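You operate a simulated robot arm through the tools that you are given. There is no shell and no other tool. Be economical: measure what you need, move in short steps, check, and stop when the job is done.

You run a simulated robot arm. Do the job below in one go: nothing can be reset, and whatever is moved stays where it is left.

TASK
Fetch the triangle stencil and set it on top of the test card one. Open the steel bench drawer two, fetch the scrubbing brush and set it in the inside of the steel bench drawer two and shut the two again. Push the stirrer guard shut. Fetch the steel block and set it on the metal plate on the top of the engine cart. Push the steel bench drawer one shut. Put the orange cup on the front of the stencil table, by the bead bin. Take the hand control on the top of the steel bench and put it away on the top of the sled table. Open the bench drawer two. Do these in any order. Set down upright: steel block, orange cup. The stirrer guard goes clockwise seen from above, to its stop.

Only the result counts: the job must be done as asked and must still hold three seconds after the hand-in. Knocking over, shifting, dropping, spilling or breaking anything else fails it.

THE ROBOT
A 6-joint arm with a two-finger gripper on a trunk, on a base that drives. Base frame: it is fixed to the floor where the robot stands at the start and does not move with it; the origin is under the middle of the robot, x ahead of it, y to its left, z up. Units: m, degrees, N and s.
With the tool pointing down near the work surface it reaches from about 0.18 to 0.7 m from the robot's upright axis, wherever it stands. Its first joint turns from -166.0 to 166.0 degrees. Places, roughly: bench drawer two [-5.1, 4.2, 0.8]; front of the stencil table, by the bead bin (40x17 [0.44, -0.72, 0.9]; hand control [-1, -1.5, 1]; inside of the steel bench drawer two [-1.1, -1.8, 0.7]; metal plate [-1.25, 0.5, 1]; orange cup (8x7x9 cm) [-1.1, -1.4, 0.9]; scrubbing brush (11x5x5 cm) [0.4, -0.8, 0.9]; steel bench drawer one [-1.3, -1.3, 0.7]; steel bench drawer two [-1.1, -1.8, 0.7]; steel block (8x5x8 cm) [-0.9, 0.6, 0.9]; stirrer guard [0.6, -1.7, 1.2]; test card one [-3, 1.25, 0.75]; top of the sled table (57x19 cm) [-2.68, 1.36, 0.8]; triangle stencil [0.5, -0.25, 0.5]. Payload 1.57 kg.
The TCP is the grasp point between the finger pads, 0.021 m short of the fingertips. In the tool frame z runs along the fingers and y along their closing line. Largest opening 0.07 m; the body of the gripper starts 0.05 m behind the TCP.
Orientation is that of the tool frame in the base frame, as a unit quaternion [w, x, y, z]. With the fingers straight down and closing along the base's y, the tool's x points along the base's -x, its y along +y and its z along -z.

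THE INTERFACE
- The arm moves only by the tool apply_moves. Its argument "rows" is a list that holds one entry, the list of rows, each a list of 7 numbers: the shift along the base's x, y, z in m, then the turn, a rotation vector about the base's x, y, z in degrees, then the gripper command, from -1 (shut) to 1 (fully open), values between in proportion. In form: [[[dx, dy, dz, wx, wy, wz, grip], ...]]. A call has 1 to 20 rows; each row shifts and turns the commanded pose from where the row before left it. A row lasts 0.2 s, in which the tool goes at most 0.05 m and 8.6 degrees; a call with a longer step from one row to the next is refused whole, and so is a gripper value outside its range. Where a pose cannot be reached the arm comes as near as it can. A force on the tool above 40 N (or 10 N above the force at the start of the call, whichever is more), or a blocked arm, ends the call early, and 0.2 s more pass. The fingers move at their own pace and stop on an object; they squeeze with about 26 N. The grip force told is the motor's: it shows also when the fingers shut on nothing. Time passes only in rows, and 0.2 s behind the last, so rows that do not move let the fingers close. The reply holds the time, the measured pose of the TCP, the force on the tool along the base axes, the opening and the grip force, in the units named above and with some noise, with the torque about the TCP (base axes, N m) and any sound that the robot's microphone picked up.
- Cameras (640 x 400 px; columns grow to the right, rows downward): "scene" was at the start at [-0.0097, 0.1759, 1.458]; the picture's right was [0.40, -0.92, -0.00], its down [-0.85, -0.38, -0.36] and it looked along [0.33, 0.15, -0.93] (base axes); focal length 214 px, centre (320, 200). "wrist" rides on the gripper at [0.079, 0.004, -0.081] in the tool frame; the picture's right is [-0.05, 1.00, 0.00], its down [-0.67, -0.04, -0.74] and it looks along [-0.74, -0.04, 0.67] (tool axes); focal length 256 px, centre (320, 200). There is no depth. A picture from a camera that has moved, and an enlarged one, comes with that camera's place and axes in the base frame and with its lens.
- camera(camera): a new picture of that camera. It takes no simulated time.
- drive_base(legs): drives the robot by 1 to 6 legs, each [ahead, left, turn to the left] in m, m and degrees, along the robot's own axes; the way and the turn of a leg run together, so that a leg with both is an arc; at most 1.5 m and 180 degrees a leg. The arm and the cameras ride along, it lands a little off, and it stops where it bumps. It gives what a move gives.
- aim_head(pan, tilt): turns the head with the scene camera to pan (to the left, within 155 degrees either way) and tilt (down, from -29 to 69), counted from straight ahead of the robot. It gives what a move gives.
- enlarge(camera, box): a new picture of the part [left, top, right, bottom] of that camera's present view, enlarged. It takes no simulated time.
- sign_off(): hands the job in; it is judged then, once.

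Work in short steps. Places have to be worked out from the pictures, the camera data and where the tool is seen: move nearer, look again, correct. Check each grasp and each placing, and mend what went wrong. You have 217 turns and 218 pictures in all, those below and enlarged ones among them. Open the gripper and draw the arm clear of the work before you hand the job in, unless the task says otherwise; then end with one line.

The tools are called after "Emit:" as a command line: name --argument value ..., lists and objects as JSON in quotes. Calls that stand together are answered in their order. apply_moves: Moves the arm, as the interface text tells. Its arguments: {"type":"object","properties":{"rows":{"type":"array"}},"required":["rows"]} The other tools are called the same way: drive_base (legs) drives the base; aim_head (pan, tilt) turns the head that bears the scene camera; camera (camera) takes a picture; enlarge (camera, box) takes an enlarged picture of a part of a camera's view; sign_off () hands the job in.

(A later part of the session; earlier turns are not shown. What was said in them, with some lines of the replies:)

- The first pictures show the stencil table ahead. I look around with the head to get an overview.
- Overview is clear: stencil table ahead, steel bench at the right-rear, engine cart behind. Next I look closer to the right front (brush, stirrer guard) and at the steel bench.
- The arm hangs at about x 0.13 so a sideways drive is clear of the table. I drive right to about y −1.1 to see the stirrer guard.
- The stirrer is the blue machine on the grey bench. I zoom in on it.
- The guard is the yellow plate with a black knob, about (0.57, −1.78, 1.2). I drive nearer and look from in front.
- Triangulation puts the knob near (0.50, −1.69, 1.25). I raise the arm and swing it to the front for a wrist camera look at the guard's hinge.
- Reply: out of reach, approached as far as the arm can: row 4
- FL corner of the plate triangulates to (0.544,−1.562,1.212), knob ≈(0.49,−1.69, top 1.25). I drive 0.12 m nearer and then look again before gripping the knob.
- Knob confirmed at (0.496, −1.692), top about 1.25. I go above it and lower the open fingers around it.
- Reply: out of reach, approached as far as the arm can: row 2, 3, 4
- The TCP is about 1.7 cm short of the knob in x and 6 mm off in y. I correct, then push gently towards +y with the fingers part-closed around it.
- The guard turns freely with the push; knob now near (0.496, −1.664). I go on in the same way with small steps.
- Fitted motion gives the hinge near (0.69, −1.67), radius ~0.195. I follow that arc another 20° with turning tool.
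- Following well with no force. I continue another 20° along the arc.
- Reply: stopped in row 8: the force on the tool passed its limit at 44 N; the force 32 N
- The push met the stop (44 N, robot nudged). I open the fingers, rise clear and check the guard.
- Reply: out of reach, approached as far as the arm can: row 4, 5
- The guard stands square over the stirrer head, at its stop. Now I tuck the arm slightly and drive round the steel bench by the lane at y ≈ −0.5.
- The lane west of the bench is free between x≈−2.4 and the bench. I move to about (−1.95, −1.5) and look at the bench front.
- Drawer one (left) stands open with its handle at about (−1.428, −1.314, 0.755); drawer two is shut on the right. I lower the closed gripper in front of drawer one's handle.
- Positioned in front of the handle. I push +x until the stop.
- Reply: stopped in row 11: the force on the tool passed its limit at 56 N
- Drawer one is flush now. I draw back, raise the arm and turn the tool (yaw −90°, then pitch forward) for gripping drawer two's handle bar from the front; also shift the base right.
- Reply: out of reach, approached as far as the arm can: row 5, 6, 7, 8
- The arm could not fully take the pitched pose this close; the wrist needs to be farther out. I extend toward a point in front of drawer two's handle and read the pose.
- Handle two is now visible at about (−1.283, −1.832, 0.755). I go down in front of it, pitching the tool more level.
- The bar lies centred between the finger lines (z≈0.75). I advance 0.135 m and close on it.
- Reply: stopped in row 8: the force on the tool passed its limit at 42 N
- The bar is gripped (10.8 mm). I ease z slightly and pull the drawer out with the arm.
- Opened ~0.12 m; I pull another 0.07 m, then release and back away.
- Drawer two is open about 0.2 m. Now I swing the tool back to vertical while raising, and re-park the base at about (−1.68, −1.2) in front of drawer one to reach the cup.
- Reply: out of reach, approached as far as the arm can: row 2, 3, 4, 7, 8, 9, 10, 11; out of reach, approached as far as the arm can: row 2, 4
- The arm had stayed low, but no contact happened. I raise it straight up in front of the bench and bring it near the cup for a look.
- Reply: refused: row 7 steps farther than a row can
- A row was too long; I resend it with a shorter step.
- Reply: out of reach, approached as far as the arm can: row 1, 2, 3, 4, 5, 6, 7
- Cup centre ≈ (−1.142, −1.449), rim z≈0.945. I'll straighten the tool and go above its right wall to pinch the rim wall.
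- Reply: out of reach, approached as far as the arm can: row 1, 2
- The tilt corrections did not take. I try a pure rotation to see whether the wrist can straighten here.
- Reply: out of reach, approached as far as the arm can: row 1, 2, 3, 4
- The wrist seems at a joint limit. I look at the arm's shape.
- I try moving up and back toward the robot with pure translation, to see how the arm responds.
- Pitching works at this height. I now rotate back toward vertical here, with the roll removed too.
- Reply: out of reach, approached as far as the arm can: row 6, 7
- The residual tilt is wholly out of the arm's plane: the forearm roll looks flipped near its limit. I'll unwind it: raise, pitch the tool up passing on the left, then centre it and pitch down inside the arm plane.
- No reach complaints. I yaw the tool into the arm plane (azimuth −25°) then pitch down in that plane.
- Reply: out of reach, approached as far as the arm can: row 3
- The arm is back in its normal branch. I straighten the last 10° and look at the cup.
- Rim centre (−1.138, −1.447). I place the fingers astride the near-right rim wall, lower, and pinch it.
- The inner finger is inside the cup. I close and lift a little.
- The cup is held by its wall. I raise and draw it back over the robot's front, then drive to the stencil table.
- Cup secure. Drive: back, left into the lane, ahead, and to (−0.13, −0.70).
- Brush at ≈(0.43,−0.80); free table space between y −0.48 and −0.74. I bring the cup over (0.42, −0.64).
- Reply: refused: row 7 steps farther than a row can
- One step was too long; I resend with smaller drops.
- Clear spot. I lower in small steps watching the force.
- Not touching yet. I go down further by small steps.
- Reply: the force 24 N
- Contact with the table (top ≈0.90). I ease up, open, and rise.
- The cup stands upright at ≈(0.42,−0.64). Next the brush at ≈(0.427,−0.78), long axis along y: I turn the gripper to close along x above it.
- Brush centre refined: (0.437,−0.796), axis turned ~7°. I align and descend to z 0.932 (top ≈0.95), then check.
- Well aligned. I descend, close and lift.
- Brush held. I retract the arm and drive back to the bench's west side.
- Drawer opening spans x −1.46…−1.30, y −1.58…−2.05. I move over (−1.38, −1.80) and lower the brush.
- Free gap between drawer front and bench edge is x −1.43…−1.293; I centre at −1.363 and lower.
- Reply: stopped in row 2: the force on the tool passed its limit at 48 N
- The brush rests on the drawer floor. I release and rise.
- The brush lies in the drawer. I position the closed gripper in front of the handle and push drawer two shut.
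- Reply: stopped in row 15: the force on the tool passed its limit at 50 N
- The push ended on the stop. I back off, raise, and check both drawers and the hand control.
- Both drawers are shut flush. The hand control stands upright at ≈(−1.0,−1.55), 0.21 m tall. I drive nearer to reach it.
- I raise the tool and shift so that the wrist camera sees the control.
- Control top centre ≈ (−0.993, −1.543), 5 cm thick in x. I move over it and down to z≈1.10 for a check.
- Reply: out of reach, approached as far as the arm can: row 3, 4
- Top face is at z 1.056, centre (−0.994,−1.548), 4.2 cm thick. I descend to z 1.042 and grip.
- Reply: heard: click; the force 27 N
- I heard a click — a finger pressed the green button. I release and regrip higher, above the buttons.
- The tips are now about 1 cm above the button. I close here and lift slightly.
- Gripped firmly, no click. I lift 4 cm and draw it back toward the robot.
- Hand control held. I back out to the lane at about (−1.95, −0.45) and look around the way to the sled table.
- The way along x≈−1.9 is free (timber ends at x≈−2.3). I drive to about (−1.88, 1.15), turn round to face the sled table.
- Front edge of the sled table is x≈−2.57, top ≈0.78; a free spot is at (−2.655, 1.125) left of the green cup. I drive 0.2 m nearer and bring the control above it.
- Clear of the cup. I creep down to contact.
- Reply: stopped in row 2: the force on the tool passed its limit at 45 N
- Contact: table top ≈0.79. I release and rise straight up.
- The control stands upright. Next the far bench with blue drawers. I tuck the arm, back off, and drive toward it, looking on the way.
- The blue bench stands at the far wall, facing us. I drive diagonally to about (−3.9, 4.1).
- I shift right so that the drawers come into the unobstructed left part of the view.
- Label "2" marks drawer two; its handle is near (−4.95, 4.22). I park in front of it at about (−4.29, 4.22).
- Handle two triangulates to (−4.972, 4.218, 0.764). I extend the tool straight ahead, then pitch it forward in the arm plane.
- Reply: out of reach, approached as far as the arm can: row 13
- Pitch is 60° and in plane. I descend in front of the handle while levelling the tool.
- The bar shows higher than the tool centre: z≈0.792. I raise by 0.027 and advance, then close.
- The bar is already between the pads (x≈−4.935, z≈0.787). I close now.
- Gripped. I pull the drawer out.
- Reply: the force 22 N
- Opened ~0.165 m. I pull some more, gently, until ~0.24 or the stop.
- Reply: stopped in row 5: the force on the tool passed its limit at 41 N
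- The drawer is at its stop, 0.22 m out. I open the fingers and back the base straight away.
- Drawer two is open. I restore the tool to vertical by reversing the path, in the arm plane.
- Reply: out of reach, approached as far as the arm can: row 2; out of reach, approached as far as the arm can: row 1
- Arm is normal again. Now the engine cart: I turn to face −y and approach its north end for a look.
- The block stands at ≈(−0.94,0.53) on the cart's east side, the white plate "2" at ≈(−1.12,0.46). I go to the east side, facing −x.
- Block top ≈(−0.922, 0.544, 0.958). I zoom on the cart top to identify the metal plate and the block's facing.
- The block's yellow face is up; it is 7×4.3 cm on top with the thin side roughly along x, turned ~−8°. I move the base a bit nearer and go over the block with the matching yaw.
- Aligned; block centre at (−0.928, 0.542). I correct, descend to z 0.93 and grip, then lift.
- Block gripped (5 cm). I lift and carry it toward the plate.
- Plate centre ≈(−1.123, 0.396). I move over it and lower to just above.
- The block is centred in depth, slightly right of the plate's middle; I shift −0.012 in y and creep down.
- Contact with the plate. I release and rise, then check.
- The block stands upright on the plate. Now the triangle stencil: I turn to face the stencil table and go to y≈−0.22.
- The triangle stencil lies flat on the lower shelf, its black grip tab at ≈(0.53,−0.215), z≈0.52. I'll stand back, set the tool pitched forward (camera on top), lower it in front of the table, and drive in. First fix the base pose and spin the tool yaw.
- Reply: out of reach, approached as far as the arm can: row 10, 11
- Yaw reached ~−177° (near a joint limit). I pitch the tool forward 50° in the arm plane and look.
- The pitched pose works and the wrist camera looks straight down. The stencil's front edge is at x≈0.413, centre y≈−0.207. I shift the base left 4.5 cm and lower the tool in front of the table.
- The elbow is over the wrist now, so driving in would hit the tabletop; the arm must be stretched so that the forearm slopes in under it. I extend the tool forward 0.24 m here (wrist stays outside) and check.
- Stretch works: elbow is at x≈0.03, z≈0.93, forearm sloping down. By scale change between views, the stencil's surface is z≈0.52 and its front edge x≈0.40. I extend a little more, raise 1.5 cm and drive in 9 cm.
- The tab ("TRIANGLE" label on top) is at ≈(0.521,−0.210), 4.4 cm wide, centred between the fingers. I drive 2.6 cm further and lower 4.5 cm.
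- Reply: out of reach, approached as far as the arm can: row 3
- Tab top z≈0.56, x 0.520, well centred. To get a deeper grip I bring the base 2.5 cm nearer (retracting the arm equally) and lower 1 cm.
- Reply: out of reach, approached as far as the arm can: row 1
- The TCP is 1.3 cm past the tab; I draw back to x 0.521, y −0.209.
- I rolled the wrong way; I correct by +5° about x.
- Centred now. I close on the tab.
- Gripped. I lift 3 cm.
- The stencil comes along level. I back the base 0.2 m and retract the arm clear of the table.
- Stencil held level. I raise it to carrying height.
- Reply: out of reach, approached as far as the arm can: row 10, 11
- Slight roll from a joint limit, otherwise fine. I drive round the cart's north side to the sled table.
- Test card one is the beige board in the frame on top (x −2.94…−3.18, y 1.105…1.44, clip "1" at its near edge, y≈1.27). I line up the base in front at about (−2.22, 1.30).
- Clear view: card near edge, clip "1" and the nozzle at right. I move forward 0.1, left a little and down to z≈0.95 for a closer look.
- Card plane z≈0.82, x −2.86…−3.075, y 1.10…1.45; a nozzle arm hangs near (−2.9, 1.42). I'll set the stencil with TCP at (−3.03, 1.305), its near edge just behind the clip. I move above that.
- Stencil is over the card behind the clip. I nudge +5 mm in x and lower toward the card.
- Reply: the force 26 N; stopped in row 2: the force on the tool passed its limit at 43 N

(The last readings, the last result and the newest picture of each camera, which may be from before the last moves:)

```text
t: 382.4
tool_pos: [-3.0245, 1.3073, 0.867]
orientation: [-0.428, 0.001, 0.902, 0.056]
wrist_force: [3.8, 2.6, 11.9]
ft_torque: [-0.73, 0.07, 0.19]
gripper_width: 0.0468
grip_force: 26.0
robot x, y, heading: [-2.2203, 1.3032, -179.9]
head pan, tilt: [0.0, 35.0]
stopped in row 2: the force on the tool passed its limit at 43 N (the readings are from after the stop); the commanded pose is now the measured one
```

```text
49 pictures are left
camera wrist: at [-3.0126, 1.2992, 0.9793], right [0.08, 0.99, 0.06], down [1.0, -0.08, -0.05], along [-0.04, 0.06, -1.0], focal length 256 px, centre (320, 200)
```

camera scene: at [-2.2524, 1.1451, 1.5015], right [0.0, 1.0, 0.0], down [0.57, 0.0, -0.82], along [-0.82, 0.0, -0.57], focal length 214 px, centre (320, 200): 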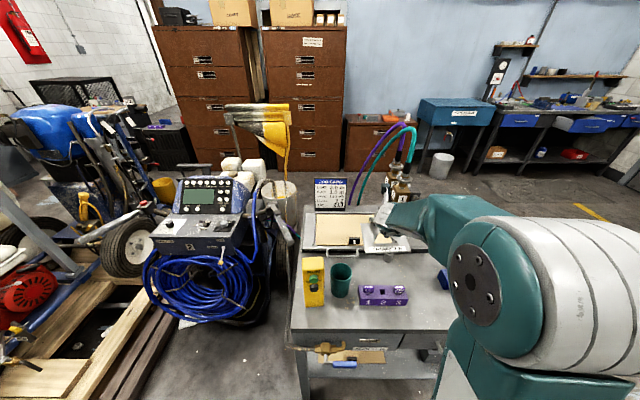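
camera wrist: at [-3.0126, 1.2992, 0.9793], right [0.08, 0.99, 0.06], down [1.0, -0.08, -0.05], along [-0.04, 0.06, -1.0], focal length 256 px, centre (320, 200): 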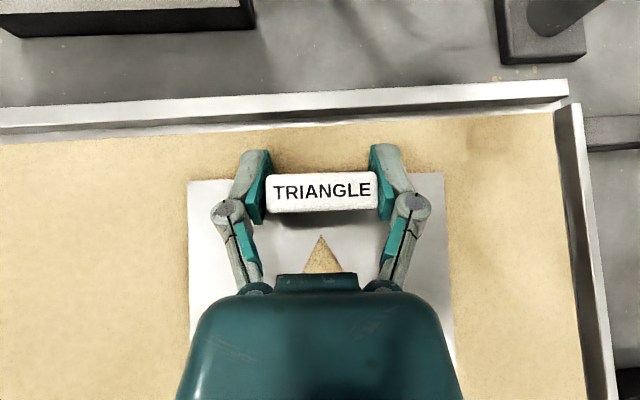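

Contact with the card. I check the near edge against the clip before releasing.

Emit:
enlarge --camera "scene" --box '[310, 190, 400, 260]'

```text
5.71 times, centred on (355, 225) of scene
camera zoom: at [-2.2523, 1.1458, 1.5016], right [0.0, 1.0, 0.0], down [0.57, 0.0, -0.82], along [-0.82, 0.0, -0.57], focal length 1226 px, centre (120, 57)
```

zoom: 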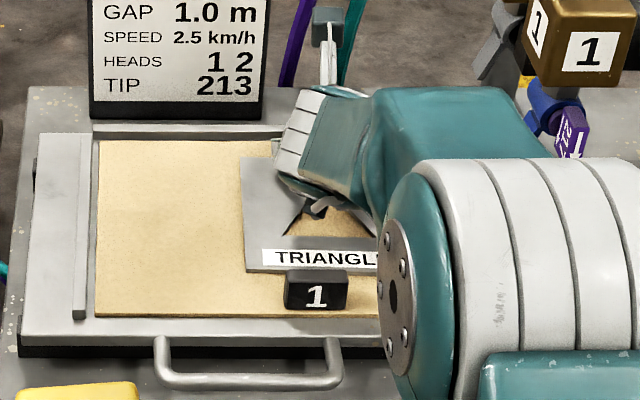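

The near edge looks very close to the clip; I lift slightly, shift 1 cm farther and set down again.

Emit:
apply_moves --rows '[[[0, 0, 0.008, 0, 0, 0, -1], [-0.011, 0.002, 0.004, 0, 0, 0, -1], [0, 0, -0.006, 0, 0, 0, -1], [0, 0, -0.005, 0, 0, 0, -1]]]'

Emit:
enlarge --camera "scene" --box '[310, 190, 400, 260]'

Emit:
camera --camera "wrist"

```text
t: 383.4
tool_pos: [-3.0377, 1.3072, 0.8692]
orientation: [-0.428, 0.0, 0.902, 0.055]
wrist_force: [-0.9, 1.4, 12.2]
ft_torque: [-0.82, -0.08, 0.04]
gripper_width: 0.0451
grip_force: 25.7
robot x, y, heading: [-2.2197, 1.2999, -180.0]
head pan, tilt: [0.0, 35.0]
```

```text
5.71 times, centred on (355, 225) of scene
camera zoom: at [-2.2528, 1.1459, 1.5016], right [0.0, 1.0, 0.0], down [0.57, 0.0, -0.82], along [-0.82, 0.0, -0.57], focal length 1226 px, centre (120, 57)
```

zoom: 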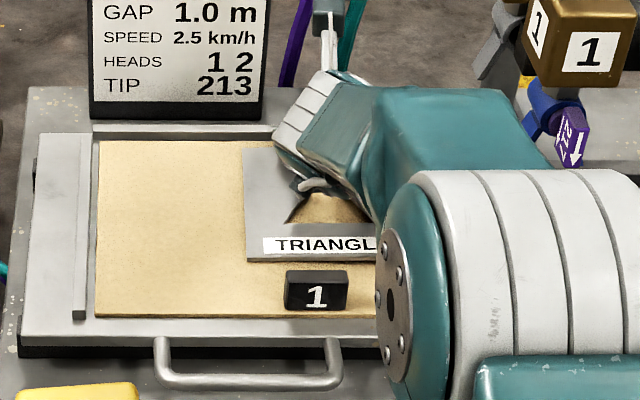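

```text
46 pictures are left
camera wrist: at [-3.0239, 1.3011, 0.9815], right [0.08, 0.99, 0.06], down [1.0, -0.08, -0.05], along [-0.04, 0.06, -1.0], focal length 256 px, centre (320, 200)
```

wrist: 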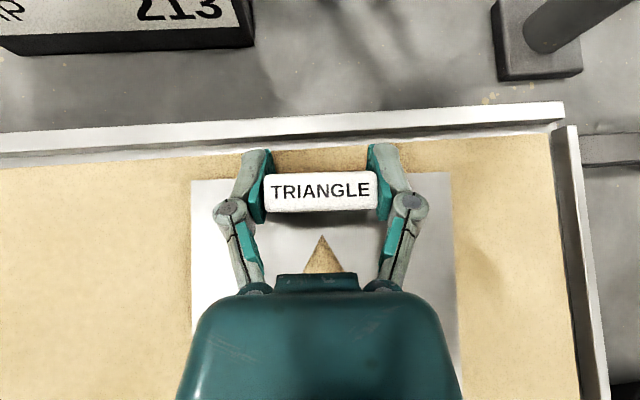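

Now clearly behind the clip and on the card. I release, rise, and draw back.

Emit:
apply_moves --rows '[[[0, 0, -0.001, 0, 0, 0, 0.4], [0, 0, 0, 0, 0, 0, 0.8], [0, 0, 0, 0, 0, 0, 0.8], [0, 0, 0.02, 0, 0, 0, 0.8], [0, 0, 0.03, 0, 0, 0, 0.8], [0, 0, 0.04, 0, 0, 0, 0.8]]]'

Emit:
camera --camera "wrist"

Emit:
enlarge --camera "scene" --box '[310, 190, 400, 260]'

```text
t: 384.8
tool_pos: [-3.0356, 1.3074, 0.9535]
orientation: [-0.424, 0.0, 0.904, 0.056]
wrist_force: [-0.6, -0.3, -0.2]
ft_torque: [0.01, 0.04, 0.01]
gripper_width: 0.063
grip_force: 0.1
robot x, y, heading: [-2.2157, 1.3027, -179.9]
head pan, tilt: [0.0, 35.0]
```

```text
45 pictures are left
camera wrist: at [-3.0236, 1.3002, 1.0659], right [0.08, 0.99, 0.06], down [1.0, -0.08, -0.04], along [-0.04, 0.06, -1.0], focal length 256 px, centre (320, 200)
```

wrist: 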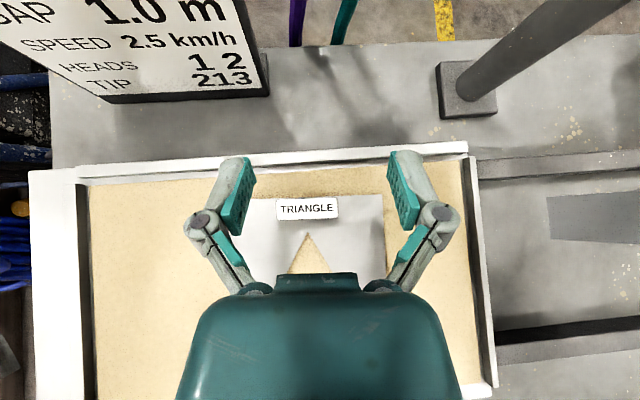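

```text
5.71 times, centred on (355, 225) of scene
camera zoom: at [-2.2539, 1.1454, 1.5015], right [0.0, 1.0, 0.0], down [0.58, 0.0, -0.82], along [-0.82, 0.0, -0.58], focal length 1226 px, centre (120, 57)
```

zoom: 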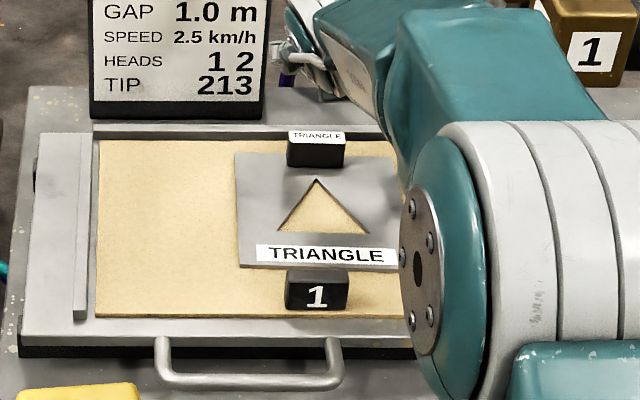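

The stencil lies flat on test card one. I draw the arm back clear and back the base off.

Emit:
apply_moves --rows '[[[0, 0, 0.04, 0, 0, 0, 1], [0.03, -0.005, 0.03, 0, 0, 0, 1], [0.04, -0.005, 0, 0, 0, 0, 1], [0.04, 0, 0, 0, 0, 0, 1], [0.04, 0, 0, 0, 0, 0, 1], [0.04, 0, 0, 0, 0, 0, 1], [0.04, 0, 0, 0, 0, 0, 1]]]'

Emit:
drive_base --legs '[[-0.35, 0, 0]]'

Emit:
enlarge --camera "scene" --box '[230, 130, 430, 270]'

```text
t: 386.4
tool_pos: [-2.806, 1.2977, 1.0251]
orientation: [-0.425, -0.001, 0.904, 0.056]
wrist_force: [1.0, 0.2, -0.7]
ft_torque: [0.01, -0.01, 0.03]
gripper_width: 0.0699
grip_force: 0.1
robot x, y, heading: [-2.2214, 1.3046, -179.6]
head pan, tilt: [0.0, 35.0]
```

```text
t: 388.6
tool_pos: [-2.4563, 1.2988, 1.0255]
orientation: [-0.426, 0.0, 0.903, 0.056]
wrist_force: [-0.1, -0.3, 0.6]
ft_torque: [0.02, -0.01, 0.02]
gripper_width: 0.0701
grip_force: 0.0
robot x, y, heading: [-1.8746, 1.304, -179.8]
head pan, tilt: [0.0, 35.0]
```

```text
2.86 times, centred on (330, 200) of scene
camera zoom: at [-1.9033, 1.1467, 1.5015], right [0.0, 1.0, 0.0], down [0.57, 0.0, -0.82], along [-0.82, 0.0, -0.57], focal length 613 px, centre (291, 200)
```

zoom: 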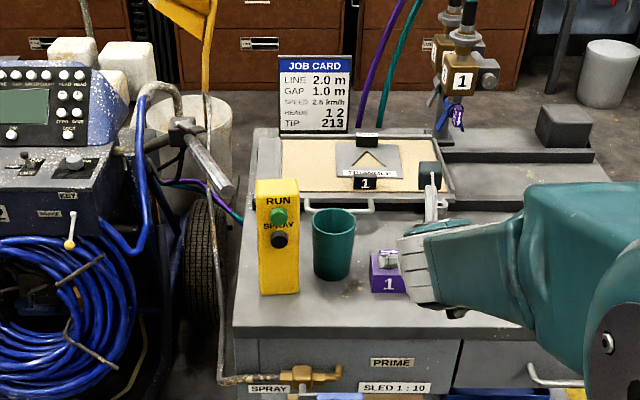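

Everything asked is in place: guard at its stop, both steel bench drawers shut with the brush in drawer two, cup, hand control, block and stencil set down, and bench drawer two open. The gripper is open and clear, so I hand in.

Emit:
sign_off

```text
The job is handed in.
```

I've handed the job in with all the tasks done; each result was checked by camera when it was made. I did not go back for a last look at the earlier ones, such as the guard and the cup. While I was gripping the hand control, a finger touched its green RUN button and I heard one click. I saw nothing change after it.
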